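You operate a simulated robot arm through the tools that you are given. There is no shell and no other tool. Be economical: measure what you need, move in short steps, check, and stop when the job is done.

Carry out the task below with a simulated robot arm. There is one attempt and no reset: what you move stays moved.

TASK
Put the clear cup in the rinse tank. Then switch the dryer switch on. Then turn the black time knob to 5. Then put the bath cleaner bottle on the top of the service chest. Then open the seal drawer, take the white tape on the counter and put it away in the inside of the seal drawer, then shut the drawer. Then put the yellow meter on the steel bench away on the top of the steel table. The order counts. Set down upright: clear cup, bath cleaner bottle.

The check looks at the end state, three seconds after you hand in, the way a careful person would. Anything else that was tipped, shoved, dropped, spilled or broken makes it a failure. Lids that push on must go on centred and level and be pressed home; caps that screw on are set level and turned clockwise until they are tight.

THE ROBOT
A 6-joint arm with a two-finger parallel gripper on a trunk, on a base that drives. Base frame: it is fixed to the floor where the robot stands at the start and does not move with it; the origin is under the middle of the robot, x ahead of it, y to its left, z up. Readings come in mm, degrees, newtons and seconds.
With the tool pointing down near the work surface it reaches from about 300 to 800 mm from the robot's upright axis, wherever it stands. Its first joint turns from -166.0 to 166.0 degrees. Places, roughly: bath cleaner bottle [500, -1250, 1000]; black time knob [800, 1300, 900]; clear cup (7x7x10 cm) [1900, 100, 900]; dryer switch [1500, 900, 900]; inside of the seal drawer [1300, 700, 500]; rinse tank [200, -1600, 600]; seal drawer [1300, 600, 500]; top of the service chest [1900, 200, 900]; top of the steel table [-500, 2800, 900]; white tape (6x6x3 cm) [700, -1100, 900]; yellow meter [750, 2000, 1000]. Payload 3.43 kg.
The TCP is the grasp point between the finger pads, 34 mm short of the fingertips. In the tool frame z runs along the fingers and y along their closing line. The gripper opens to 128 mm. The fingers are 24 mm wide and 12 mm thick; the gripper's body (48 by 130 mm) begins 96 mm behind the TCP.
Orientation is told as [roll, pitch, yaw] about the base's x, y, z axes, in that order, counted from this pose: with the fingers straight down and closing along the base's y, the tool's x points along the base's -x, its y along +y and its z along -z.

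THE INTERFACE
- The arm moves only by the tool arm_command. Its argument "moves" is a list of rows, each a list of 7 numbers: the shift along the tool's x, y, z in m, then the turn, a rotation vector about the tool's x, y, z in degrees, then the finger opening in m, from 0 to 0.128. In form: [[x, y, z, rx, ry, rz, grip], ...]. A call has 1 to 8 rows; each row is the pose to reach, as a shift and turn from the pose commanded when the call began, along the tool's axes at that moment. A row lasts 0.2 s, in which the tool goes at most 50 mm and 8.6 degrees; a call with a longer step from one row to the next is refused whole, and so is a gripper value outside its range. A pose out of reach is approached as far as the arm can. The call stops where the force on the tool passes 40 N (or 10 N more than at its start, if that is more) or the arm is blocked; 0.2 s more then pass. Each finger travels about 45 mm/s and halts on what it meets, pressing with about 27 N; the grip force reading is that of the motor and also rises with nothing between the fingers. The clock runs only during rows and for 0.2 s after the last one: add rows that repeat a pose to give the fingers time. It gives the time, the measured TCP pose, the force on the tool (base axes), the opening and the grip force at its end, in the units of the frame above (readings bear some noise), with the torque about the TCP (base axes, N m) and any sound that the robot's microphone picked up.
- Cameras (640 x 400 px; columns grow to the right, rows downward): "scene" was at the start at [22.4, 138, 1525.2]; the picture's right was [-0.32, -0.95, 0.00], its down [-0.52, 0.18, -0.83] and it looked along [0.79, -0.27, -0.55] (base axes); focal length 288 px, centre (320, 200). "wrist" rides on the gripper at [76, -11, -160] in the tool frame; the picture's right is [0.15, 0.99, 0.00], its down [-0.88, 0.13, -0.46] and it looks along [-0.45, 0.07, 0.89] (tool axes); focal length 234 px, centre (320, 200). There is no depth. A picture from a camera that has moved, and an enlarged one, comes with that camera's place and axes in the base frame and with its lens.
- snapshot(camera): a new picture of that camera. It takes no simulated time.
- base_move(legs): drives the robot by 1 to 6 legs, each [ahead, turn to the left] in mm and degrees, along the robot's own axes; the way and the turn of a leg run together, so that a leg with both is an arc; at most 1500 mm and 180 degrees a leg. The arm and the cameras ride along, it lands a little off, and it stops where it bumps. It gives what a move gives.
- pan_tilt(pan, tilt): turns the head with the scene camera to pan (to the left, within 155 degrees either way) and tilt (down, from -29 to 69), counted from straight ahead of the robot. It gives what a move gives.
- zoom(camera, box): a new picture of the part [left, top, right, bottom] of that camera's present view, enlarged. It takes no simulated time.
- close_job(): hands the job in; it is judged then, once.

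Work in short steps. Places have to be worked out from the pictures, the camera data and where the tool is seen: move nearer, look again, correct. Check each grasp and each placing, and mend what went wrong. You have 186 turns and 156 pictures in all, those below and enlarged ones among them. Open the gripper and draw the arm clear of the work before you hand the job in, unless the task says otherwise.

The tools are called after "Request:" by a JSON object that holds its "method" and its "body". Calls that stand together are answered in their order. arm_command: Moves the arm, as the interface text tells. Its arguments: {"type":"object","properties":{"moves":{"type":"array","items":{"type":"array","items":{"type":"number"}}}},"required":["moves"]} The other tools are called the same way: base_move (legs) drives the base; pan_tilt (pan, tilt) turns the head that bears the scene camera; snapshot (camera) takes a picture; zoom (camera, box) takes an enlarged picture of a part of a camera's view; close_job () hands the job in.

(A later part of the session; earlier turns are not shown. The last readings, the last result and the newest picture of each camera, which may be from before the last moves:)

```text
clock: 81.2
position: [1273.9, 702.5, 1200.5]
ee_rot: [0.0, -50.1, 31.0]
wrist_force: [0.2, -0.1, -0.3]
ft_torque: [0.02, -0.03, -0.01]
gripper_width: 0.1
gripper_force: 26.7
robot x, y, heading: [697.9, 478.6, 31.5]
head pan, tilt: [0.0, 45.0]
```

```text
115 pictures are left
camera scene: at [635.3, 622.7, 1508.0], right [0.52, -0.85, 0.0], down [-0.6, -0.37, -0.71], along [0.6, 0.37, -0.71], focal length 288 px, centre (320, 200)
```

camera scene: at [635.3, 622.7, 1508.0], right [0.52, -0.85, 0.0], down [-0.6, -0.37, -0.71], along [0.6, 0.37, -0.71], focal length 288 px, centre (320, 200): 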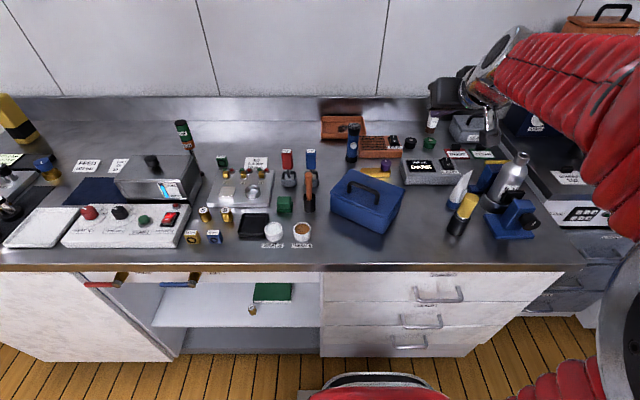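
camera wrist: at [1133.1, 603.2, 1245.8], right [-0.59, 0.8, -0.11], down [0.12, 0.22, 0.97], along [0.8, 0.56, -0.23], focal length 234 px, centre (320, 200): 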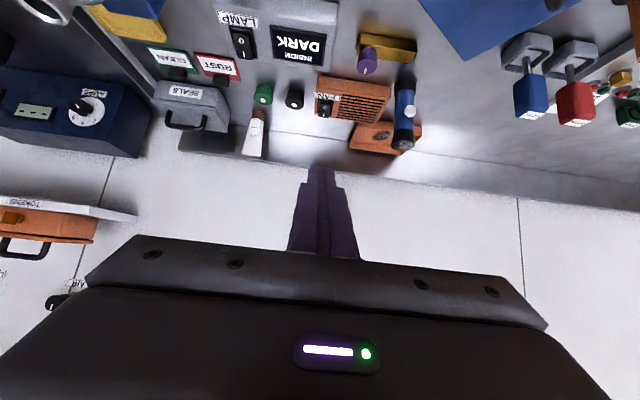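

Triangulation agrees: rocker centre (1516, 857, 928). I bring the closed tips to just above its rear ("I") half.

Request:
{"method": "arm_command", "body": {"moves": [[-0.003, 0.001, 0.043, 0, 0, 0, 0], [-0.007, 0.002, 0.086, 0, 0, 0, 0], [-0.01, 0.003, 0.129, 0, 0, 0, 0], [-0.013, 0.004, 0.172, 0, 0, 0, 0], [-0.017, 0.005, 0.215, 0, 0, 0, 0], [-0.02, 0.006, 0.258, 0, 0, 0, 0], [-0.023, 0.007, 0.301, 0, 0, 0, 0], [-0.027, 0.008, 0.343, 0, 0, 0, 0]]}}

Request:
{"method": "snapshot", "body": {"camera": "wrist"}}

Request:
{"method": "zoom", "body": {"camera": "scene", "box": [340, 90, 468, 170]}}

```text
clock: 83.0
position: [1511.6, 850.7, 1005.3]
ee_rot: [-0.1, -50.1, 30.9]
wrist_force: [-0.5, -0.9, 0.0]
ft_torque: [-0.04, 0.04, 0.01]
gripper_width: 0.0
gripper_force: 26.9
robot x, y, heading: [700.0, 477.0, 31.4]
head pan, tilt: [0.0, 45.0]
```

```text
114 pictures are left
camera wrist: at [1370.4, 751.0, 1049.7], right [-0.59, 0.8, -0.11], down [0.12, 0.22, 0.97], along [0.8, 0.56, -0.23], focal length 234 px, centre (320, 200)
```

wrist: 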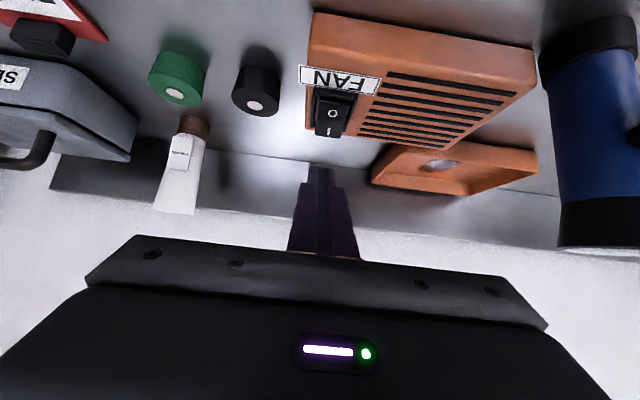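

```text
5.00 times, centred on (404, 130) of scene
camera zoom: at [635.4, 622.7, 1508.0], right [0.52, -0.85, 0.0], down [-0.6, -0.37, -0.71], along [0.6, 0.37, -0.71], focal length 1441 px, centre (-100, 550)
```

zoom: 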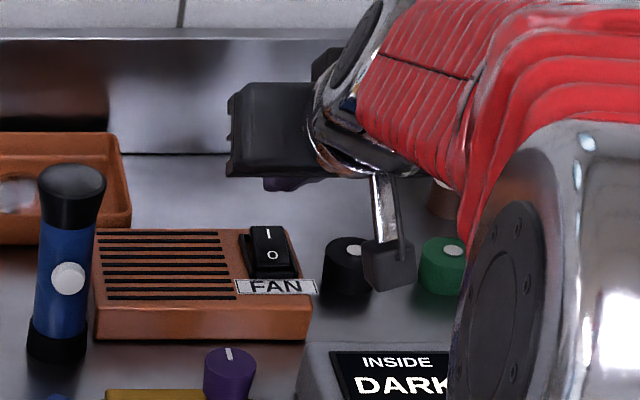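

The tips sit above the "I" end. I press down in small steps.

Request:
{"method": "arm_command", "body": {"moves": [[0.0153, 0, 0.0129, 0, 0, 0, 0], [0.0268, 0, 0.0225, 0, 0, 0, 0], [0.0322, 0, 0.027, 0, 0, 0, 0], [0.036, 0, 0.0302, 0, 0, 0, 0], [0.0398, 0, 0.0334, 0, 0, 0, 0]]}}

Request:
{"method": "snapshot", "body": {"camera": "wrist"}}

```text
clock: 83.9
position: [1514.7, 854.0, 969.3]
ee_rot: [-0.4, -51.0, 31.2]
wrist_force: [2.4, 0.9, 1.4]
ft_torque: [0.04, -0.09, 0.04]
gripper_width: 0.1
gripper_force: 27.5
robot x, y, heading: [702.5, 475.9, 31.4]
head pan, tilt: [0.0, 45.0]
heard: click
stopped in row 4: the force on the tool passed its limit at 44 N (the readings are from after the stop); the commanded pose is now the measured one
```

```text
112 pictures are left
camera wrist: at [1373.2, 753.8, 1011.2], right [-0.59, 0.8, -0.12], down [0.1, 0.22, 0.97], along [0.8, 0.56, -0.21], focal length 234 px, centre (320, 200)
```

wrist: 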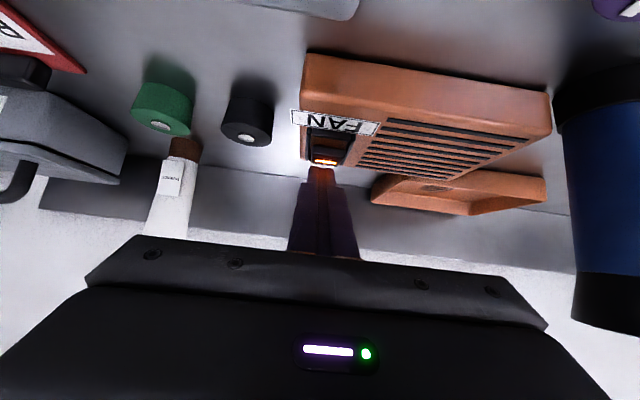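

Click heard and the rocker glows: dryer is on. I lift and retract.

Request:
{"method": "arm_command", "body": {"moves": [[-0.023, 0, -0.019, 0, 0, 0, 0], [-0.0466, 0, -0.0378, 0, 0, 0, 0], [-0.04, 0, -0.083, 0, 0, 0, 0], [-0.033, 0, -0.129, 0, 0, 0, 0], [-0.026, 0, -0.175, 0, 0, 0, 0], [-0.019, 0, -0.221, 0, 0, 0, 0], [-0.012, 0, -0.267, 0, 0, 0, 0], [-0.005, 0, -0.312, 0, 0, 0, 0]]}}

Request:
{"method": "zoom", "body": {"camera": "scene", "box": [340, 90, 468, 170]}}

Request:
{"method": "zoom", "body": {"camera": "scene", "box": [50, 180, 210, 260]}}

```text
clock: 85.7
position: [1307.5, 730.9, 1168.0]
ee_rot: [-0.3, -50.9, 30.9]
wrist_force: [-0.6, -0.7, -0.9]
ft_torque: [-0.04, 0.01, -0.03]
gripper_width: 0.0
gripper_force: 27.0
robot x, y, heading: [699.4, 479.6, 31.1]
head pan, tilt: [0.0, 45.0]
```

```text
5.00 times, centred on (404, 130) of scene
camera zoom: at [635.7, 622.9, 1507.9], right [0.52, -0.85, 0.0], down [-0.6, -0.37, -0.71], along [0.6, 0.37, -0.71], focal length 1441 px, centre (-100, 550)
```

zoom: 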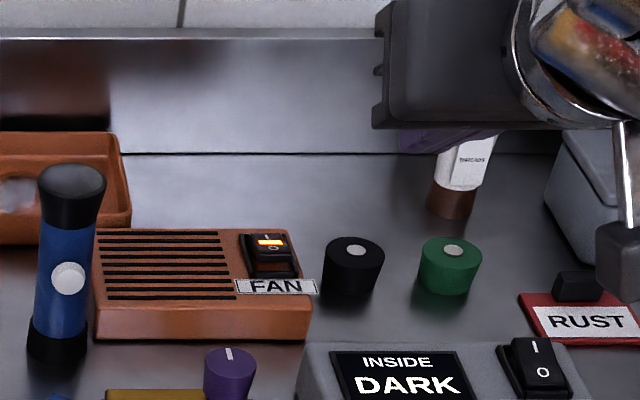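

```text
4.00 times, centred on (130, 220) of scene
camera zoom: at [635.7, 622.9, 1507.9], right [0.52, -0.85, 0.0], down [-0.6, -0.37, -0.71], along [0.6, 0.37, -0.71], focal length 1153 px, centre (1080, 120)
```

zoom: 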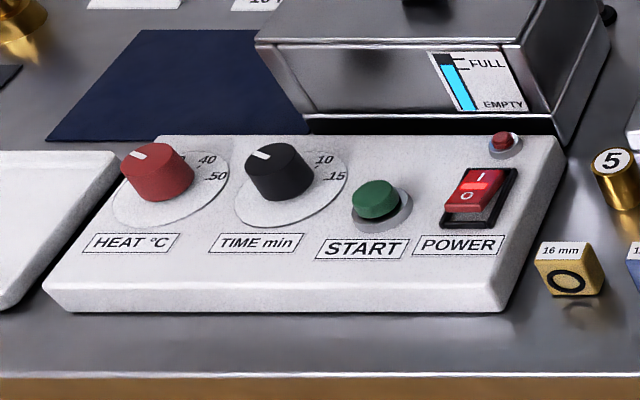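

Dryer on confirmed. The knob is near (796, 1343). I bring the tool back to vertical, then shift the base along the counter (backing off before turning).

Request:
{"method": "arm_command", "body": {"moves": [[0.021, 0, -0.034, 0, 8.5, 0, 0], [0.042, 0, -0.068, 0, 17, 0, 0], [0.063, 0, -0.102, 0, 25.5, 0, 0], [0.084, 0, -0.136, 0, 34, 0, 0], [0.105, 0, -0.17, 0, 42.5, 0, 0], [0.128, 0, -0.2, 0, 51, 0, 0]]}}

Request:
{"method": "base_move", "body": {"legs": [[-150, 0], [0, 90], [640, 0], [0, -90], [90, 0]]}}

Request:
{"method": "pan_tilt", "body": {"pan": 0, "tilt": 55}}

Request:
{"method": "snapshot", "body": {"camera": "scene"}}

Request:
{"method": "snapshot", "body": {"camera": "wrist"}}

```text
clock: 87.1
position: [1106.9, 607.6, 1193.1]
ee_rot: [-0.3, 0.1, 30.8]
wrist_force: [-0.5, -0.6, -0.5]
ft_torque: [-0.02, 0.02, 0.0]
gripper_width: 0.1
gripper_force: 26.7
robot x, y, heading: [700.7, 476.1, 31.4]
head pan, tilt: [0.0, 45.0]
```

```text
clock: 104.9
position: [722.5, 1135.8, 1193.8]
ee_rot: [-0.2, 0.0, 31.0]
wrist_force: [0.0, -0.6, 0.6]
ft_torque: [0.01, -0.02, -0.03]
gripper_width: 0.0
gripper_force: 26.9
robot x, y, heading: [302.4, 1024.3, 31.3]
head pan, tilt: [0.0, 45.0]
```

```text
clock: 105.6
position: [723.7, 1134.0, 1194.5]
ee_rot: [-0.3, 0.0, 31.0]
wrist_force: [0.1, -0.5, 0.6]
ft_torque: [0.02, 0.04, -0.03]
gripper_width: 0.0
gripper_force: 26.9
robot x, y, heading: [305.1, 1026.0, 31.4]
head pan, tilt: [0.0, 55.0]
```

```text
109 pictures are left
camera scene: at [231.5, 1163.0, 1494.6], right [0.52, -0.85, 0.0], down [-0.7, -0.43, -0.57], along [0.49, 0.3, -0.82], focal length 288 px, centre (320, 200)
```

scene: 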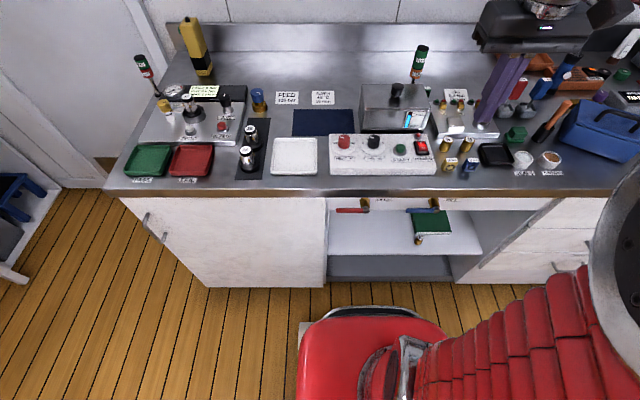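

```text
108 pictures are left
camera wrist: at [663.2, 1084.7, 1354.9], right [-0.64, 0.77, 0.0], down [0.69, 0.57, 0.45], along [0.35, 0.29, -0.89], focal length 234 px, centre (320, 200)
```

wrist: 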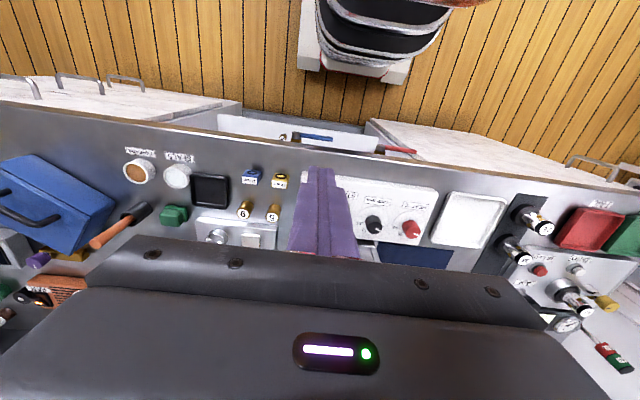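

The knob is now in both views. I zoom on it.

Request:
{"method": "zoom", "body": {"camera": "scene", "box": [325, 120, 445, 180]}}

Request:
{"method": "zoom", "body": {"camera": "wrist", "box": [340, 175, 440, 255]}}

```text
5.33 times, centred on (385, 150) of scene
camera zoom: at [231.5, 1163.0, 1494.6], right [0.52, -0.85, 0.0], down [-0.7, -0.43, -0.57], along [0.49, 0.3, -0.82], focal length 1537 px, centre (-27, 467)
```

zoom: 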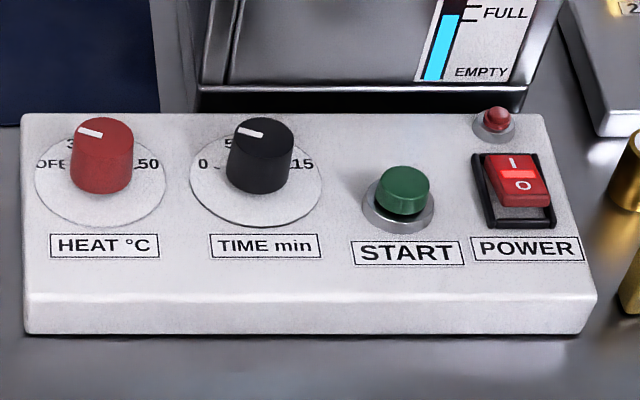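

```text
5.00 times, centred on (390, 215) of wrist
camera zoom: at [663.2, 1084.7, 1354.9], right [-0.64, 0.77, 0.0], down [0.69, 0.57, 0.45], along [0.35, 0.29, -0.89], focal length 1171 px, centre (-30, 125)
```

zoom: 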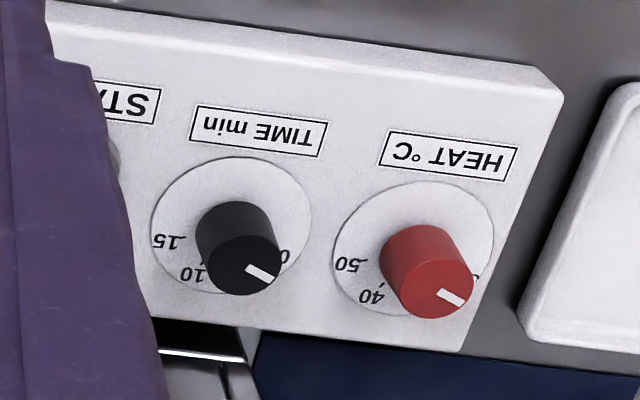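

Scale marks run 0 (≈-63°), 5 (≈-22°), 10, 15; the pointer is at about 0. Knob top centre ≈ (798, 1340, 959). I move above it with the gripper half open.

Request:
{"method": "arm_command", "body": {"moves": [[-0.035, 0.028, 0, 0, 0, 0, 0.02], [-0.07, 0.056, 0, 0, 0, 0, 0.04], [-0.105, 0.084, 0, 0, 0, 0, 0.06], [-0.14, 0.112, 0, 0, 0, 0, 0.06], [-0.17, 0.138, 0, 0, 0, 0, 0.06], [-0.17, 0.138, 0.045, 0, 0, 0, 0.06], [-0.17, 0.138, 0.09, 0, 0, 0, 0.06], [-0.17, 0.138, 0.13, 0, 0, 0, 0.06]]}}

Request:
{"method": "snapshot", "body": {"camera": "wrist"}}

Request:
{"method": "zoom", "body": {"camera": "scene", "box": [325, 80, 445, 180]}}

```text
clock: 107.4
position: [797.1, 1341.9, 1064.9]
ee_rot: [-0.2, 0.0, 31.1]
wrist_force: [-1.3, -0.1, 0.0]
ft_torque: [0.01, 0.02, 0.02]
gripper_width: 59.8
gripper_force: 0.1
robot x, y, heading: [305.8, 1019.1, 31.5]
head pan, tilt: [0.0, 55.0]
```

```text
105 pictures are left
camera wrist: at [737.1, 1291.2, 1224.5], right [-0.64, 0.77, 0.0], down [0.69, 0.57, 0.45], along [0.35, 0.29, -0.89], focal length 234 px, centre (320, 200)
```

wrist: 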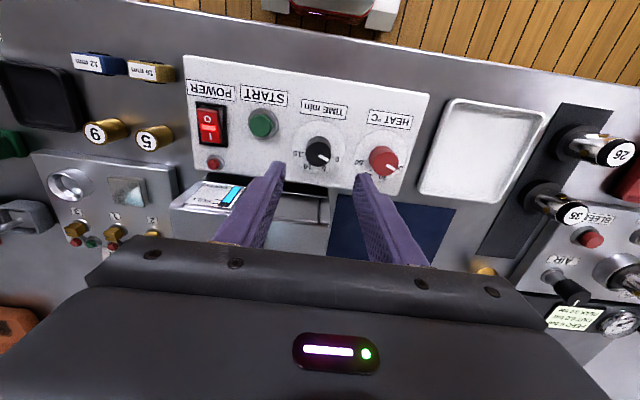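

```text
4.00 times, centred on (385, 130) of scene
camera zoom: at [231.7, 1163.1, 1494.5], right [0.52, -0.85, 0.0], down [-0.7, -0.43, -0.57], along [0.49, 0.3, -0.82], focal length 1153 px, centre (60, 480)
```

zoom: 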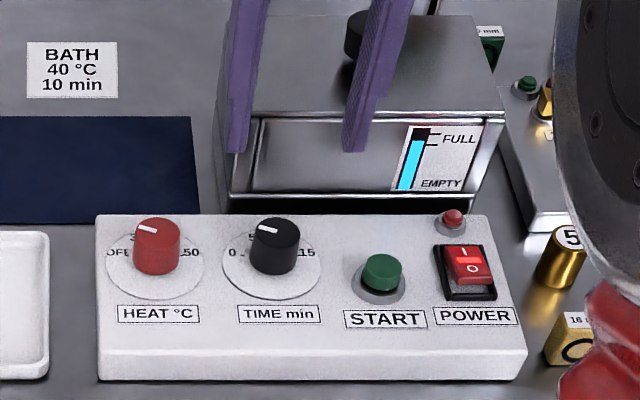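

Good alignment, I zoom on the dial from above for an accurate angle reading.

Request:
{"method": "zoom", "body": {"camera": "wrist", "box": [280, 95, 360, 195]}}

```text
4.00 times, centred on (320, 145) of wrist
camera zoom: at [737.1, 1291.2, 1224.5], right [-0.64, 0.77, 0.0], down [0.69, 0.57, 0.45], along [0.35, 0.29, -0.89], focal length 937 px, centre (320, 420)
```

zoom: 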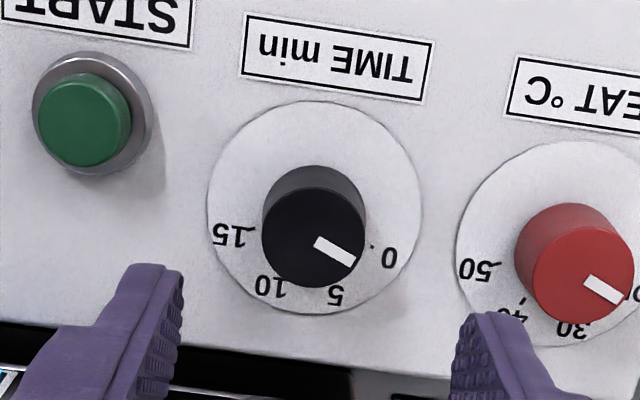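

Clear view: pointer at 0, and 5 lies about 43° clockwise from it. I descend to z≈970 and close on the knob.

Request:
{"method": "arm_command", "body": {"moves": [[0, -0.001, 0.04, 0, 0, 0, 0.06], [0, -0.001, 0.07, 0, 0, 0, 0.06], [0, -0.001, 0.095, 0, 0, 0, 0.06], [0, -0.001, 0.095, 0, 0, 0, 0.045], [0, -0.001, 0.095, 0, 0, 0, 0.035], [0, -0.001, 0.095, 0, 0, 0, 0.025], [0, -0.001, 0.095, 0, 0, 0, 0.02], [0, -0.001, 0.095, 0, 0, 0, 0.02]]}}

Request:
{"method": "zoom", "body": {"camera": "wrist", "box": [240, 95, 400, 220]}}

```text
clock: 109.2
position: [798.7, 1339.5, 969.6]
ee_rot: [-0.2, 0.1, 31.1]
wrist_force: [-0.3, 1.8, -4.8]
ft_torque: [0.18, -0.24, -0.03]
gripper_width: 31.0
gripper_force: 45.3
robot x, y, heading: [303.8, 1026.2, 31.5]
head pan, tilt: [0.0, 55.0]
```

```text
3.20 times, centred on (320, 158) of wrist
camera zoom: at [738.5, 1289.5, 1129.9], right [-0.64, 0.77, 0.0], down [0.69, 0.57, 0.45], along [0.35, 0.29, -0.89], focal length 749 px, centre (320, 336)
```

zoom: 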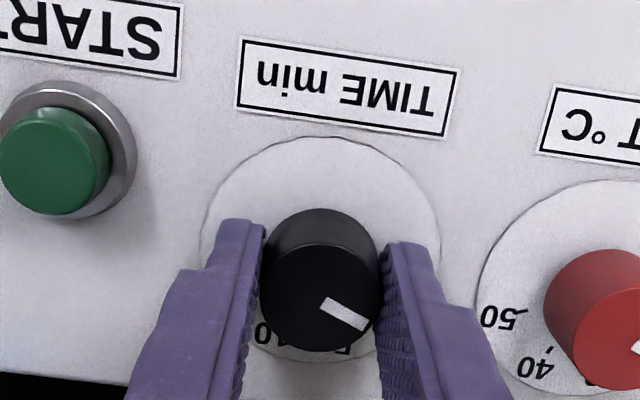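

The knob is gripped squarely (31 mm). I turn it 43° clockwise.

Request:
{"method": "arm_command", "body": {"moves": [[0, 0, 0, 0, 0, 8, 0.02], [0, 0, 0, 0, 0, 16, 0.02], [0, 0, 0, 0, 0, 24, 0.02], [0, 0, 0, 0, 0, 32, 0.02], [0, 0, 0, 0, 0, 38, 0.02], [0, 0, 0, 0, 0, 43, 0.02], [0, 0, 0, 0, 0, 43, 0.02]]}}

Request:
{"method": "snapshot", "body": {"camera": "wrist"}}

```text
clock: 110.8
position: [797.3, 1340.2, 969.4]
ee_rot: [-0.1, -0.1, -11.9]
wrist_force: [-8.4, 14.2, 4.0]
ft_torque: [0.58, 0.48, -0.05]
gripper_width: 31.2
gripper_force: 45.2
robot x, y, heading: [302.4, 1026.8, 31.3]
head pan, tilt: [0.0, 55.0]
```

```text
101 pictures are left
camera wrist: at [721.0, 1342.6, 1129.7], right [0.06, 1.0, 0.0], down [0.89, -0.05, 0.46], along [0.46, -0.03, -0.89], focal length 234 px, centre (320, 200)
```

wrist: 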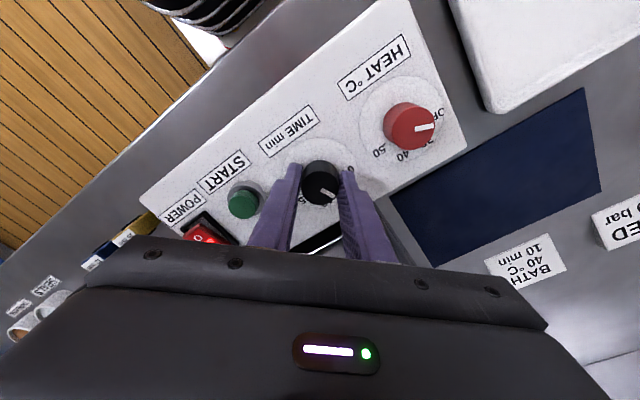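

I open the fingers, raise, and check the pointer.

Request:
{"method": "arm_command", "body": {"moves": [[0, 0, 0, 0, 0, 0, 0.035], [0, 0, 0, 0, 0, 0, 0.05], [0, 0, 0, 0, 0, 0, 0.06], [0, 0, 0, 0, 0, 0, 0.06], [0, 0, -0.04, 0, 0, 0, 0.06], [0, 0, -0.08, 0, 0, 0, 0.06], [0, 0, -0.11, 0, 0, 0, 0.06]]}}

Request:
{"method": "zoom", "body": {"camera": "wrist", "box": [280, 105, 360, 185]}}

```text
clock: 112.4
position: [798.1, 1338.6, 1080.4]
ee_rot: [-0.2, -0.1, -11.9]
wrist_force: [0.2, 1.0, -0.3]
ft_torque: [0.03, 0.02, -0.01]
gripper_width: 60.1
gripper_force: 0.0
robot x, y, heading: [302.1, 1026.3, 31.5]
head pan, tilt: [0.0, 55.0]
```

```text
5.00 times, centred on (320, 145) of wrist
camera zoom: at [720.8, 1341.4, 1240.6], right [0.06, 1.0, 0.0], down [0.89, -0.05, 0.46], along [0.46, -0.03, -0.89], focal length 1171 px, centre (320, 475)
```

zoom: 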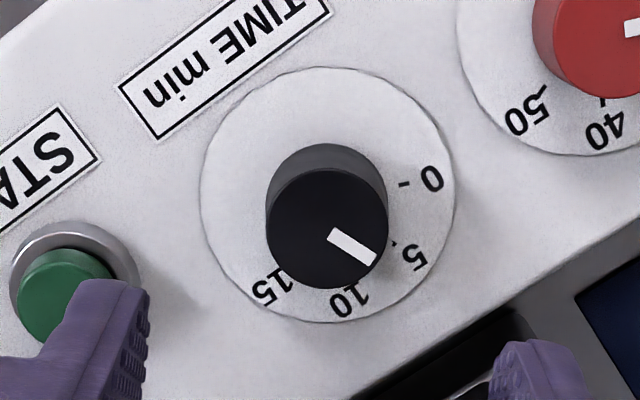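

Pointer is essentially at 5 (maybe 2-3° short). I rotate the tool back and take another look from the first angle to compare.

Request:
{"method": "arm_command", "body": {"moves": [[0, 0, 0, 0, 0, -8.5, 0.06], [0, 0, 0, 0, 0, -17, 0.06], [0, 0, 0, 0, 0, -25.5, 0.06], [0, 0, 0, 0, 0, -34, 0.06], [0, 0, 0, 0, 0, -42.5, 0.06]]}}

Request:
{"method": "zoom", "body": {"camera": "wrist", "box": [280, 105, 360, 185]}}

```text
clock: 113.6
position: [797.3, 1340.1, 1079.6]
ee_rot: [-0.2, -0.1, 30.7]
wrist_force: [0.2, -0.3, 0.0]
ft_torque: [-0.03, 0.01, -0.01]
gripper_width: 60.1
gripper_force: 0.0
robot x, y, heading: [302.7, 1021.3, 31.4]
head pan, tilt: [0.0, 55.0]
```

```text
5.00 times, centred on (320, 145) of wrist
camera zoom: at [738.3, 1289.6, 1239.2], right [-0.63, 0.78, 0.0], down [0.69, 0.56, 0.45], along [0.35, 0.28, -0.89], focal length 1171 px, centre (320, 475)
```

zoom: 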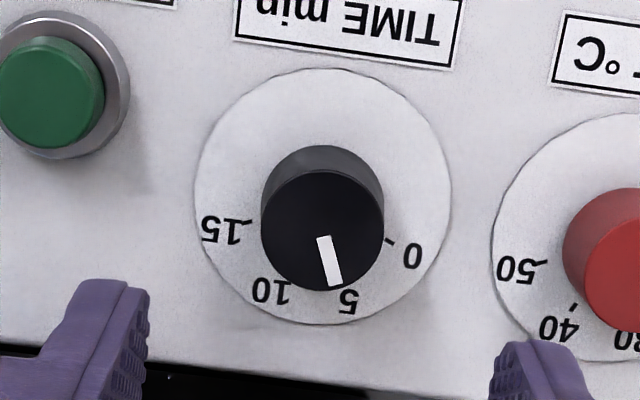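

The pointer is exactly on 5. Next the bottle: I retract the arm and drive to the counter left of the sink.

Request:
{"method": "arm_command", "body": {"moves": [[0, 0, -0.045, 0, 0, 0, 0.06], [0, 0, -0.09, 0, 0, 0, 0.06], [0.03, -0.02, -0.12, 0, 0, 0, 0.08], [0.07, -0.04, -0.12, 0, 0, 0, 0.1], [0.11, -0.06, -0.12, 0, 0, 0, 0.12], [0.145, -0.085, -0.12, 0, 0, 0, 0.128], [0.18, -0.11, -0.12, 0, 0, 0, 0.128], [0.2, -0.14, -0.12, 0, 0, 0, 0.128]]}}

Request:
{"method": "base_move", "body": {"legs": [[-150, 0], [0, -121], [900, 0], [857, 0], [0, 30]]}}

Request:
{"method": "pan_tilt", "body": {"pan": 0, "tilt": 45}}

Request:
{"method": "snapshot", "body": {"camera": "scene"}}

Request:
{"method": "snapshot", "body": {"camera": "wrist"}}

```text
clock: 115.4
position: [698.5, 1115.7, 1200.2]
ee_rot: [-0.2, 0.1, 30.6]
wrist_force: [-0.6, 0.3, 0.2]
ft_torque: [0.01, 0.0, -0.04]
gripper_width: 128.3
gripper_force: 0.0
robot x, y, heading: [301.6, 1024.5, 31.3]
head pan, tilt: [0.0, 55.0]
```

```text
clock: 137.7
position: [197.8, -1211.0, 1199.9]
ee_rot: [-0.3, 0.1, -62.4]
wrist_force: [0.2, 0.2, 0.7]
ft_torque: [0.0, -0.02, -0.02]
gripper_width: 127.6
gripper_force: 0.0
robot x, y, heading: [118.4, -811.9, -62.1]
head pan, tilt: [0.0, 55.0]
```

```text
clock: 138.4
position: [198.1, -1211.1, 1201.0]
ee_rot: [-0.2, 0.0, -62.4]
wrist_force: [-0.5, 0.6, -0.5]
ft_torque: [0.01, 0.01, 0.03]
gripper_width: 127.9
gripper_force: 0.1
robot x, y, heading: [113.7, -816.7, -61.9]
head pan, tilt: [0.0, 45.0]
```

```text
98 pictures are left
camera scene: at [266.5, -760.7, 1507.9], right [-0.88, -0.47, 0.0], down [-0.33, 0.62, -0.71], along [0.33, -0.62, -0.71], focal length 288 px, centre (320, 200)
```

scene: 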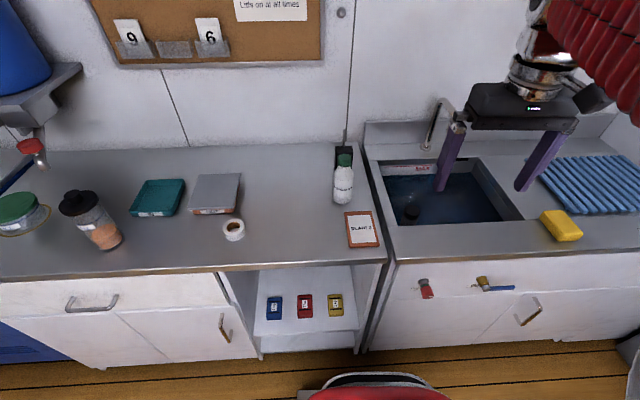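

```text
97 pictures are left
camera wrist: at [153.1, -1150.5, 1361.4], right [0.81, 0.59, 0.0], down [0.52, -0.72, 0.45], along [0.26, -0.37, -0.89], focal length 234 px, centre (320, 200)
```

wrist: 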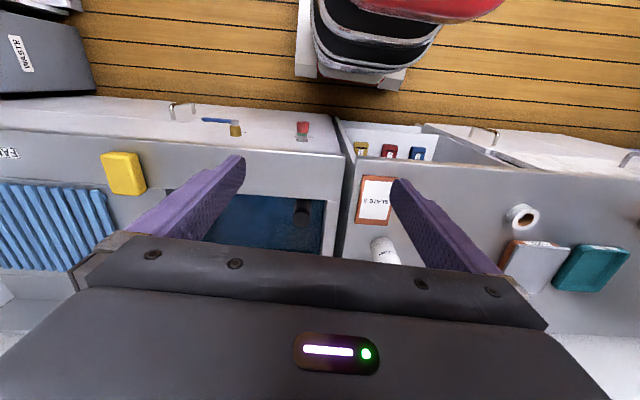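

Bottle estimated at (495, -1347), cap top ≈ 1040. I move above and in front of it for a wrist look.

Request:
{"method": "arm_command", "body": {"moves": [[-0.025, 0.04, 0, 0, 0, 0, 0.128], [-0.05, 0.08, 0, 0, 0, 0, 0.128], [-0.075, 0.12, 0, 0, 0, 0, 0.128], [-0.1, 0.16, 0, 0, 0, 0, 0.128], [-0.125, 0.2, 0, 0, 0, 0, 0.128], [-0.17, 0.2, 0, 0, 0, 0, 0.128]]}}

Request:
{"method": "snapshot", "body": {"camera": "wrist"}}

Request:
{"method": "zoom", "body": {"camera": "scene", "box": [280, 120, 440, 220]}}

```text
clock: 139.8
position: [454.0, -1269.5, 1198.3]
ee_rot: [-0.2, 0.0, -62.6]
wrist_force: [-0.1, 1.0, 1.6]
ft_torque: [-0.05, -0.04, 0.01]
gripper_width: 128.2
gripper_force: 0.0
robot x, y, heading: [118.1, -816.7, -61.9]
head pan, tilt: [0.0, 45.0]
```

```text
96 pictures are left
camera wrist: at [408.6, -1208.7, 1359.2], right [0.81, 0.59, 0.0], down [0.52, -0.72, 0.46], along [0.26, -0.37, -0.89], focal length 234 px, centre (320, 200)
```

wrist: 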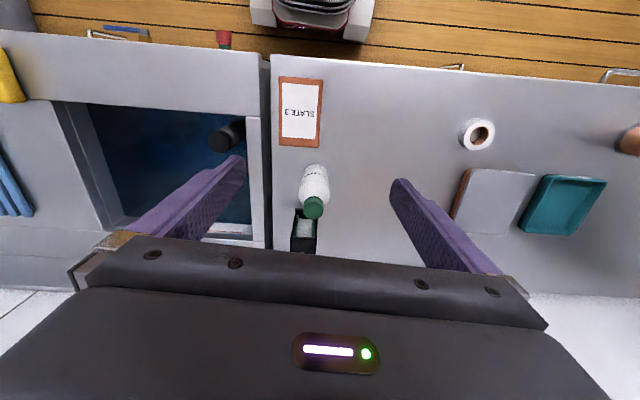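

```text
4.00 times, centred on (360, 170) of scene
camera zoom: at [266.4, -760.5, 1508.0], right [-0.88, -0.47, 0.0], down [-0.33, 0.62, -0.71], along [0.33, -0.62, -0.71], focal length 1153 px, centre (160, 320)
```

zoom: 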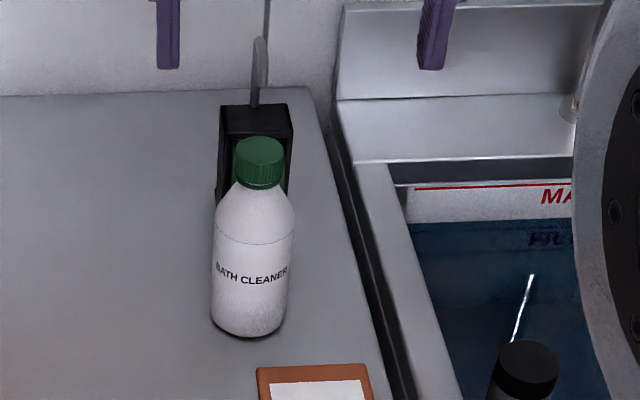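

Bottle about (502, -1353). I move 90 mm further ahead, lower to z≈1105 and recheck centring.

Request:
{"method": "arm_command", "body": {"moves": [[-0.045, 0.002, 0, 0, 0, 0, 0.128], [-0.09, 0.004, 0, 0, 0, 0, 0.128], [-0.09, 0.004, 0.045, 0, 0, 0, 0.128], [-0.09, 0.004, 0.09, 0, 0, 0, 0.128]]}}

Request:
{"method": "snapshot", "body": {"camera": "wrist"}}

```text
clock: 140.8
position: [499.1, -1345.5, 1106.5]
ee_rot: [-0.2, 0.0, -62.5]
wrist_force: [0.9, -0.2, -0.2]
ft_torque: [0.01, -0.02, -0.01]
gripper_width: 128.0
gripper_force: 0.1
robot x, y, heading: [119.7, -813.8, -61.8]
head pan, tilt: [0.0, 45.0]
```

```text
94 pictures are left
camera wrist: at [454.0, -1285.8, 1268.0], right [0.81, 0.59, 0.0], down [0.52, -0.72, 0.46], along [0.26, -0.37, -0.89], focal length 234 px, centre (320, 200)
```

wrist: 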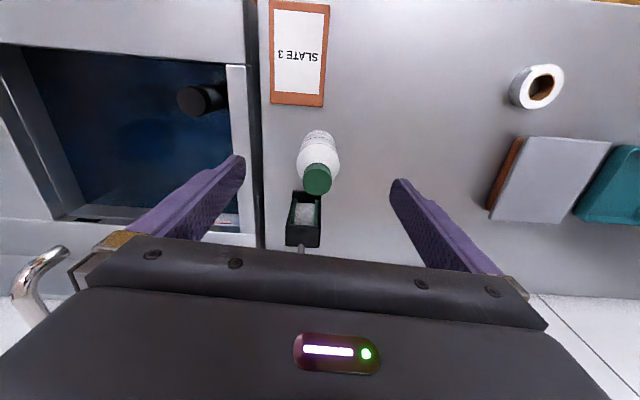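

The cap is ~15 mm further ahead. I correct and descend to z≈968, then close.

Request:
{"method": "arm_command", "body": {"moves": [[-0.014, -0.003, 0.02, 0, 0, 0, 0.128], [-0.014, -0.003, 0.06, 0, 0, 0, 0.128], [-0.014, -0.003, 0.1, 0, 0, 0, 0.128], [-0.014, -0.003, 0.138, 0, 0, 0, 0.128], [-0.014, -0.003, 0.138, 0, 0, 0, 0.1], [-0.014, -0.003, 0.138, 0, 0, 0, 0.08], [-0.014, -0.003, 0.138, 0, 0, 0, 0.06], [-0.014, -0.003, 0.138, 0, 0, 0, 0.045]]}}

Request:
{"method": "arm_command", "body": {"moves": [[0, 0, 0, 0, 0, 0, 0.035], [0, 0, 0, 0, 0, 0, 0.035], [0, 0, 0, 0, 0, 0, 0.035]]}}

Request:
{"method": "snapshot", "body": {"camera": "wrist"}}

Request:
{"method": "zoom", "body": {"camera": "scene", "box": [280, 120, 440, 220]}}

```text
clock: 142.6
position: [503.8, -1361.5, 971.5]
ee_rot: [-0.2, 0.1, -62.5]
wrist_force: [0.1, 0.2, 0.5]
ft_torque: [-0.04, -0.02, -0.03]
gripper_width: 58.8
gripper_force: 14.4
robot x, y, heading: [118.4, -814.7, -62.1]
head pan, tilt: [0.0, 45.0]
```

```text
clock: 143.4
position: [502.9, -1361.8, 971.9]
ee_rot: [-0.2, 0.0, -62.4]
wrist_force: [1.5, 1.1, -0.1]
ft_torque: [-0.05, -0.09, 0.03]
gripper_width: 58.7
gripper_force: 27.4
robot x, y, heading: [117.1, -813.6, -61.9]
head pan, tilt: [0.0, 45.0]
```

```text
93 pictures are left
camera wrist: at [458.3, -1301.3, 1132.6], right [0.81, 0.59, 0.0], down [0.52, -0.72, 0.45], along [0.26, -0.37, -0.89], focal length 234 px, centre (320, 200)
```

wrist: 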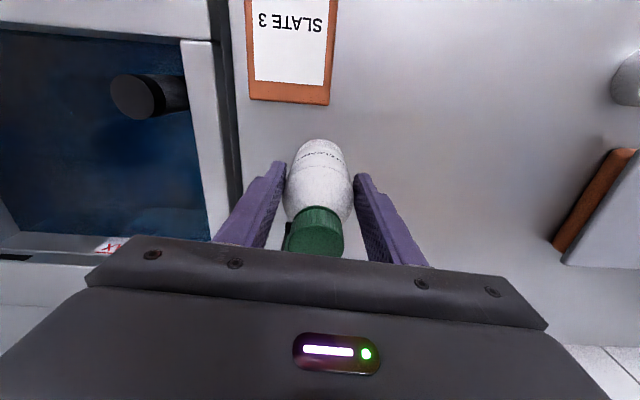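

```text
4.00 times, centred on (360, 170) of scene
camera zoom: at [266.8, -761.0, 1507.9], right [-0.88, -0.47, 0.0], down [-0.33, 0.62, -0.71], along [0.33, -0.62, -0.71], focal length 1153 px, centre (160, 320)
```

zoom: 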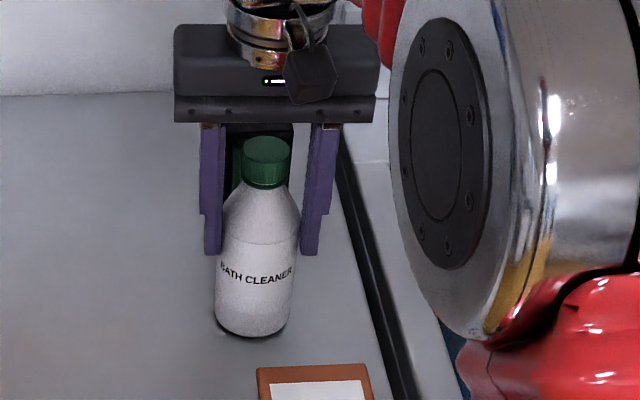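

Grip is on the shoulder region, a bit high; I reopen, go 12 mm lower, and grip again.

Request:
{"method": "arm_command", "body": {"moves": [[0, 0, 0, 0, 0, 0, 0.07], [0, 0, 0, 0, 0, 0, 0.08], [0, 0, 0.006, 0, 0, 0, 0.08], [0, 0, 0.012, 0, 0, 0, 0.08], [0, 0, 0.012, 0, 0, 0, 0.06], [0, 0, 0.012, 0, 0, 0, 0.045], [0, 0, 0.012, 0, 0, 0, 0.03], [0, 0, 0.012, 0, 0, 0, 0.03]]}}

Request:
{"method": "arm_command", "body": {"moves": [[0, 0, -0.03, 0, 0, 0, 0.03], [0, 0, -0.07, 0, 0, 0, 0.03], [0, 0, -0.11, 0, 0, 0, 0.03], [0, 0, -0.15, 0, 0, 0, 0.03], [0, 0, -0.19, 0, 0, 0, 0.03], [0, 0, -0.23, 0, 0, 0, 0.03]]}}

Request:
{"method": "snapshot", "body": {"camera": "scene"}}

```text
clock: 145.2
position: [500.8, -1362.4, 959.6]
ee_rot: [-0.2, -0.1, -62.5]
wrist_force: [0.3, 0.7, 0.3]
ft_torque: [0.03, -0.13, 0.02]
gripper_width: 58.9
gripper_force: 26.5
robot x, y, heading: [118.0, -814.9, -61.9]
head pan, tilt: [0.0, 45.0]
```

```text
clock: 146.6
position: [501.9, -1362.3, 1190.0]
ee_rot: [-0.2, 0.2, -62.5]
wrist_force: [0.3, 0.2, -3.1]
ft_torque: [0.05, 0.01, 0.01]
gripper_width: 58.5
gripper_force: 26.9
robot x, y, heading: [114.9, -816.4, -62.1]
head pan, tilt: [0.0, 45.0]
```

```text
91 pictures are left
camera scene: at [266.9, -761.2, 1507.9], right [-0.88, -0.47, 0.0], down [-0.33, 0.62, -0.71], along [0.33, -0.62, -0.71], focal length 288 px, centre (320, 200)
```

scene: 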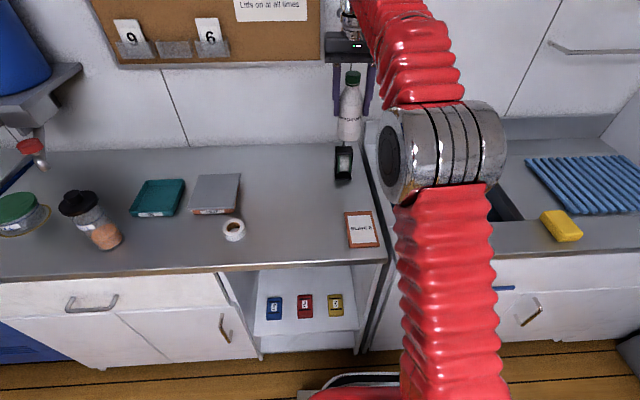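

The bottle is lifted. I draw it in and drive to the chest.

Request:
{"method": "arm_command", "body": {"moves": [[0.04, -0.01, 0, 0, 0, 0, 0.03], [0.08, -0.02, 0, 0, 0, 0, 0.03], [0.12, -0.03, 0, 0, 0, 0, 0.03], [0.16, -0.04, 0, 0, 0, 0, 0.03], [0.2, -0.05, 0, 0, 0, 0, 0.03], [0.235, -0.06, 0, 0, 0, 0, 0.03], [0.265, -0.06, 0, 0, 0, 0, 0.03]]}}

Request:
{"method": "base_move", "body": {"legs": [[0, 93], [1353, 0]]}}

Request:
{"method": "pan_tilt", "body": {"pan": 5, "tilt": 45}}

Request:
{"method": "snapshot", "body": {"camera": "scene"}}

Request:
{"method": "snapshot", "body": {"camera": "wrist"}}

```text
clock: 148.2
position: [328.2, -1152.7, 1189.9]
ee_rot: [-0.1, 0.1, -62.5]
wrist_force: [0.8, 0.1, -3.5]
ft_torque: [0.05, 0.01, 0.01]
gripper_width: 58.8
gripper_force: 27.0
robot x, y, heading: [119.0, -816.2, -62.1]
head pan, tilt: [0.0, 45.0]
```

```text
clock: 162.8
position: [1560.9, 143.5, 1191.4]
ee_rot: [-0.1, 0.1, 32.5]
wrist_force: [0.9, -1.1, -3.5]
ft_torque: [-0.02, 0.03, -0.04]
gripper_width: 58.4
gripper_force: 27.4
robot x, y, heading: [1237.0, -91.1, 33.0]
head pan, tilt: [0.0, 45.0]
```

```text
clock: 163.4
position: [1559.5, 144.9, 1191.2]
ee_rot: [-0.3, 0.0, 32.7]
wrist_force: [-0.1, -0.3, -3.0]
ft_torque: [-0.02, 0.01, -0.05]
gripper_width: 58.4
gripper_force: 26.8
robot x, y, heading: [1242.4, -91.4, 32.9]
head pan, tilt: [5.0, 45.0]
```

```text
90 pictures are left
camera scene: at [1169.2, 57.4, 1508.0], right [0.62, -0.79, 0.0], down [-0.56, -0.44, -0.71], along [0.56, 0.44, -0.71], focal length 288 px, centre (320, 200)
```

scene: 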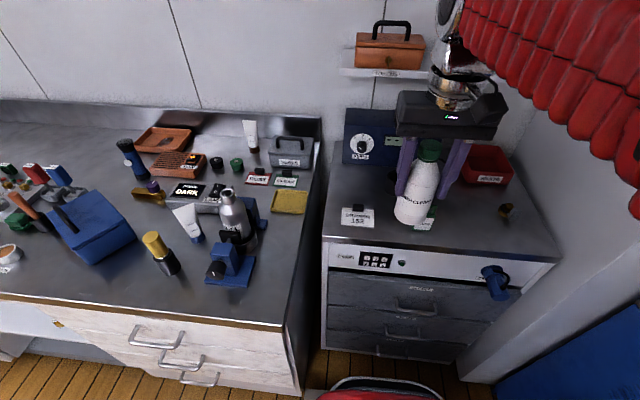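

```text
89 pictures are left
camera wrist: at [1502.1, 93.8, 1351.2], right [-0.66, 0.75, 0.0], down [0.67, 0.59, 0.45], along [0.34, 0.3, -0.89], focal length 234 px, centre (320, 200)
```

wrist: 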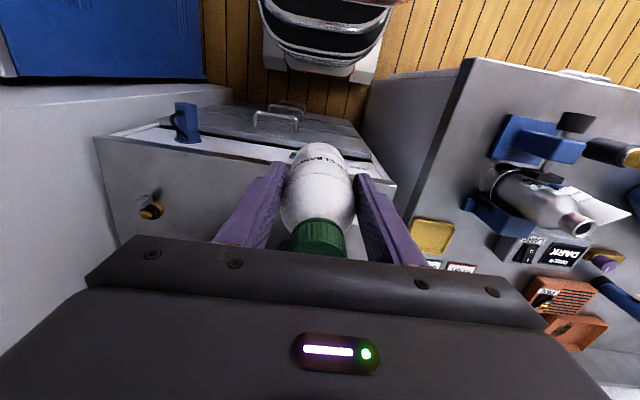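

Bottle still held firmly. I carry it to the spot where the cup stood, (1900, 90).

Request:
{"method": "arm_command", "body": {"moves": [[-0.032, -0.029, 0, 0, 0, 0, 0.03], [-0.064, -0.058, 0, 0, 0, 0, 0.03], [-0.096, -0.087, 0, 0, 0, 0, 0.03], [-0.128, -0.115, 0, 0, 0, 0, 0.03], [-0.16, -0.144, 0, 0, 0, 0, 0.03], [-0.192, -0.173, 0, 0, 0, 0, 0.03], [-0.224, -0.202, 0, 0, 0, 0, 0.03], [-0.257, -0.23, 0, 0, 0, 0, 0.03]]}}

Request:
{"method": "arm_command", "body": {"moves": [[0, 0, 0.04, 0, 0, 0, 0.03], [0, 0, 0.08, 0, 0, 0, 0.03], [0, 0, 0.12, 0, 0, 0, 0.03], [0, 0, 0.16, 0, 0, 0, 0.03], [0, 0, 0.19, 0, 0, 0, 0.03]]}}

Request:
{"method": "snapshot", "body": {"camera": "wrist"}}

Request:
{"method": "snapshot", "body": {"camera": "scene"}}

```text
clock: 165.2
position: [1902.5, 89.8, 1190.9]
ee_rot: [-0.2, 0.0, 32.6]
wrist_force: [-0.5, 0.4, -2.1]
ft_torque: [0.0, -0.05, -0.03]
gripper_width: 58.7
gripper_force: 27.1
robot x, y, heading: [1237.6, -92.5, 33.0]
head pan, tilt: [5.0, 45.0]
```

```text
clock: 166.4
position: [1900.0, 89.5, 1002.1]
ee_rot: [-0.2, 0.1, 32.6]
wrist_force: [-0.2, 0.9, -2.9]
ft_torque: [-0.04, 0.07, -0.01]
gripper_width: 58.5
gripper_force: 27.4
robot x, y, heading: [1237.7, -94.6, 33.1]
head pan, tilt: [5.0, 45.0]
```

```text
88 pictures are left
camera wrist: at [1842.5, 37.9, 1162.4], right [-0.66, 0.75, 0.0], down [0.67, 0.59, 0.46], along [0.35, 0.3, -0.89], focal length 234 px, centre (320, 200)
```

wrist: 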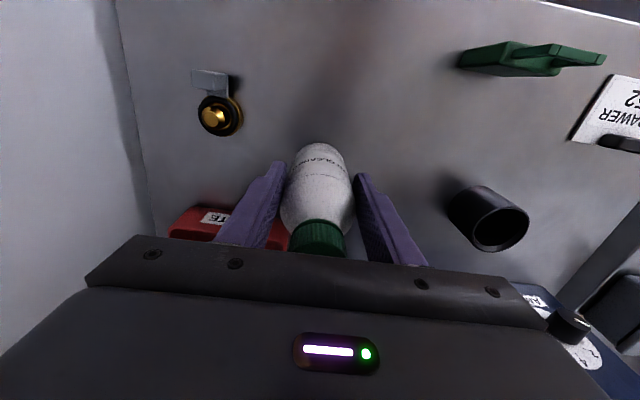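

```text
87 pictures are left
camera scene: at [1169.5, 57.6, 1508.0], right [0.62, -0.79, 0.0], down [-0.56, -0.44, -0.71], along [0.56, 0.44, -0.71], focal length 288 px, centre (320, 200)
```

scene: 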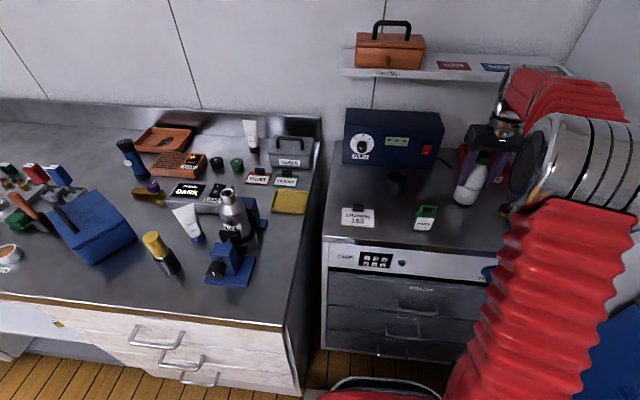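

Clear around. I lower in small steps until the bottle's base meets the chest top.

Request:
{"method": "arm_command", "body": {"moves": [[0, 0, 0.015, 0, 0, 0, 0.03], [0, 0, 0.025, 0, 0, 0, 0.03], [0, 0, 0.03, 0, 0, 0, 0.03], [0, 0, 0.035, 0, 0, 0, 0.03], [0, 0, 0.038, 0, 0, 0, 0.03]]}}

Request:
{"method": "zoom", "body": {"camera": "scene", "box": [400, 110, 560, 230]}}

```text
clock: 166.9
position: [1902.6, 88.9, 992.3]
ee_rot: [-0.4, -0.6, 32.6]
wrist_force: [-1.6, -0.4, 5.5]
ft_torque: [0.16, 0.11, 0.02]
gripper_width: 58.0
gripper_force: 26.8
robot x, y, heading: [1246.0, -90.6, 33.2]
head pan, tilt: [5.0, 45.0]
stopped in row 2: the force on the tool passed its limit at 51 N (the readings are from after the stop); the commanded pose is now the measured one
```

```text
3.33 times, centred on (480, 170) of scene
camera zoom: at [1169.3, 57.4, 1508.0], right [0.62, -0.79, 0.0], down [-0.56, -0.44, -0.71], along [0.56, 0.44, -0.71], focal length 961 px, centre (-213, 300)
```

zoom: 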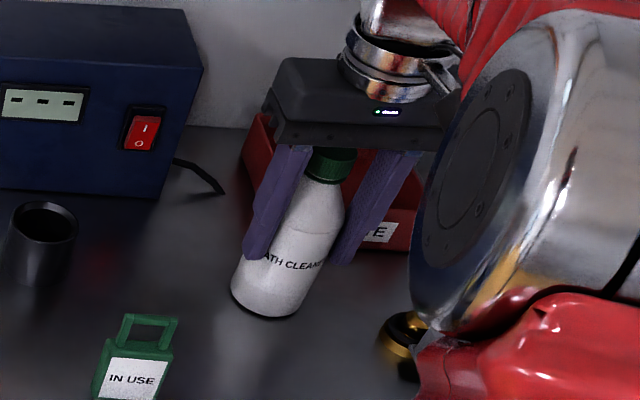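

The bottle rests on the surface. I open the fingers and retreat upward.

Request:
{"method": "arm_command", "body": {"moves": [[0, 0, 0, 0, 0, 0, 0.055], [0, 0, 0, 0, 0, 0, 0.062], [0, 0, 0, 0, 0, 0, 0.075], [0, 0, 0, 0, 0, 0, 0.095], [0, 0, 0, 0, 0, 0, 0.11], [0, 0, 0, 0, 0, 0, 0.11]]}}

Request:
{"method": "zoom", "body": {"camera": "scene", "box": [400, 110, 560, 230]}}

Request:
{"method": "arm_command", "body": {"moves": [[0, 0, -0.02, 0, 0, 0, 0.11], [0, 0, -0.06, 0, 0, 0, 0.11], [0, 0, -0.1, 0, 0, 0, 0.11], [0, 0, -0.14, 0, 0, 0, 0.11]]}}

Request:
{"method": "snapshot", "body": {"camera": "wrist"}}

```text
clock: 168.3
position: [1903.0, 90.4, 993.4]
ee_rot: [-0.4, -0.5, 32.5]
wrist_force: [-0.7, -0.5, 0.3]
ft_torque: [-0.02, 0.01, 0.01]
gripper_width: 110.1
gripper_force: 0.0
robot x, y, heading: [1239.3, -88.5, 33.0]
head pan, tilt: [5.0, 45.0]
```

```text
3.33 times, centred on (480, 170) of scene
camera zoom: at [1169.5, 57.6, 1508.0], right [0.62, -0.79, 0.0], down [-0.56, -0.44, -0.71], along [0.56, 0.44, -0.71], focal length 961 px, centre (-213, 300)
```

zoom: 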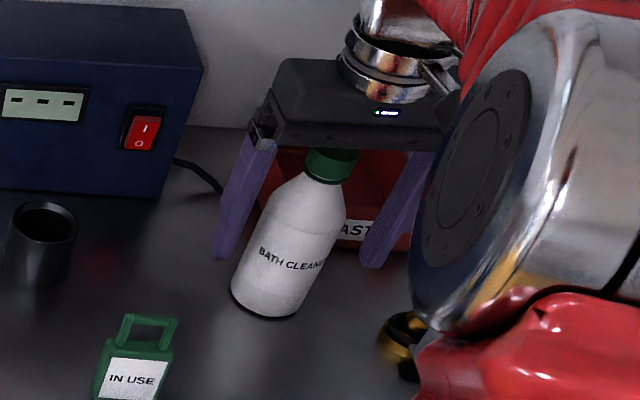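

```text
clock: 169.3
position: [1902.4, 91.0, 1131.0]
ee_rot: [-0.5, -0.5, 32.6]
wrist_force: [0.1, 0.2, -0.3]
ft_torque: [0.01, 0.04, 0.01]
gripper_width: 110.0
gripper_force: 0.1
robot x, y, heading: [1242.5, -92.1, 33.1]
head pan, tilt: [5.0, 45.0]
```

```text
84 pictures are left
camera wrist: at [1841.3, 39.5, 1291.0], right [-0.66, 0.75, -0.01], down [0.67, 0.58, 0.46], along [0.35, 0.3, -0.89], focal length 234 px, centre (320, 200)
```

wrist: 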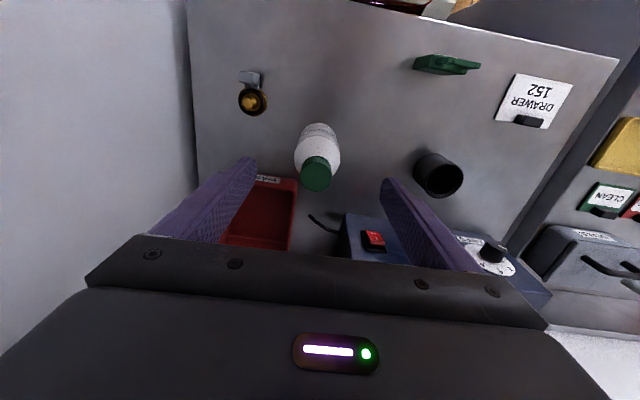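

The bottle stands upright. Next the SEALS drawer: I retract the arm and reposition the base in front of it at a distance.

Request:
{"method": "arm_command", "body": {"moves": [[0, 0, -0.03, 0, 0, 0, 0.11], [0, 0, -0.06, 0, 0, 0, 0.11], [0.045, 0.02, -0.06, 0, 0, 0, 0.11], [0.09, 0.04, -0.06, 0, 0, 0, 0.11], [0.135, 0.06, -0.06, 0, 0, 0, 0.1], [0.18, 0.08, -0.06, 0, 0, 0, 0.08], [0.225, 0.1, -0.06, 0, 0, 0, 0.06], [0.27, 0.12, -0.06, 0, 0, 0, 0.06]]}}

Request:
{"method": "base_move", "body": {"legs": [[-250, 0], [0, -65.8], [-720, 0], [0, 63.3]]}}

Request:
{"method": "pan_tilt", "body": {"pan": 0, "tilt": 45}}

Request:
{"method": "snapshot", "body": {"camera": "scene"}}

```text
clock: 171.1
position: [1608.6, 45.6, 1186.7]
ee_rot: [-0.4, -0.6, 32.4]
wrist_force: [0.2, 0.6, -0.3]
ft_torque: [-0.04, 0.02, 0.0]
gripper_width: 60.0
gripper_force: 0.0
robot x, y, heading: [1242.8, -92.5, 32.9]
head pan, tilt: [5.0, 45.0]
```

```text
clock: 186.2
position: [781.4, 286.4, 1186.1]
ee_rot: [-0.4, -0.6, 31.7]
wrist_force: [0.5, 0.3, -0.2]
ft_torque: [-0.02, -0.02, 0.02]
gripper_width: 59.8
gripper_force: 0.0
robot x, y, heading: [419.3, 132.6, 31.6]
head pan, tilt: [5.0, 45.0]
```

```text
clock: 186.9
position: [781.5, 287.1, 1187.1]
ee_rot: [-0.4, -0.6, 31.6]
wrist_force: [-0.6, -0.2, 0.4]
ft_torque: [0.03, -0.01, 0.01]
gripper_width: 60.2
gripper_force: 0.0
robot x, y, heading: [422.6, 133.7, 31.6]
head pan, tilt: [0.0, 45.0]
```

```text
83 pictures are left
camera scene: at [359.9, 279.8, 1508.0], right [0.53, -0.85, 0.0], down [-0.6, -0.37, -0.71], along [0.6, 0.37, -0.71], focal length 288 px, centre (320, 200)
```

scene: 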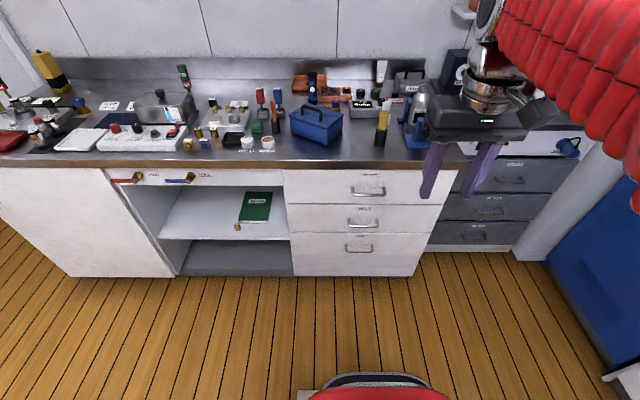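

SEALS handle triangulates to about (1134, 538, 550). I pitch the tool to horizontal while lowering in free space in front of the counter.

Request:
{"method": "arm_command", "body": {"moves": [[-0.025, 0, 0.025, 0, -8.5, 0, 0.06], [-0.05, 0, 0.05, 0, -17, 0, 0.06], [-0.075, 0, 0.075, 0, -25.5, 0, 0.06], [-0.1, 0, 0.1, 0, -34, 0, 0.06], [-0.125, 0, 0.125, 0, -42.5, 0, 0.06], [-0.15, 0, 0.15, 0, -51, 0, 0.06], [-0.175, 0, 0.175, 0, -59.5, 0, 0.06], [-0.2, 0, 0.2, 0, -68, 0, 0.06]]}}

Request:
{"method": "arm_command", "body": {"moves": [[0.035, 0, 0, 0, -7.2, 0, 0.06], [0.07, 0, 0, 0, -14.4, 0, 0.06], [0.11, 0, 0, 0, -21.5, 0, 0.06], [0.15, 0, 0, 0, -21.5, 0, 0.06], [0.19, 0, 0, 0, -21.5, 0, 0.06], [0.23, 0, 0, 0, -21.5, 0, 0.06]]}}

```text
clock: 188.9
position: [832.6, 456.4, 937.9]
ee_rot: [22.7, -51.4, 39.8]
wrist_force: [-1.6, 0.2, 0.4]
ft_torque: [0.0, -0.01, -0.01]
gripper_width: 60.0
gripper_force: 0.1
out of reach, approached as far as the arm can: row 6, 7
robot x, y, heading: [420.2, 136.6, 32.3]
head pan, tilt: [0.0, 45.0]
stopped in row 8: the arm was blocked; the commanded pose is now the measured one
```

```text
clock: 190.3
position: [824.8, 418.1, 819.7]
ee_rot: [44.3, -69.6, 15.4]
wrist_force: [-0.5, 0.4, 0.4]
ft_torque: [-0.01, 0.0, 0.03]
gripper_width: 60.2
gripper_force: 0.1
out of reach, approached as far as the arm can: row 1, 2, 3, 4, 5, 6
robot x, y, heading: [424.5, 138.6, 31.8]
head pan, tilt: [0.0, 45.0]
```

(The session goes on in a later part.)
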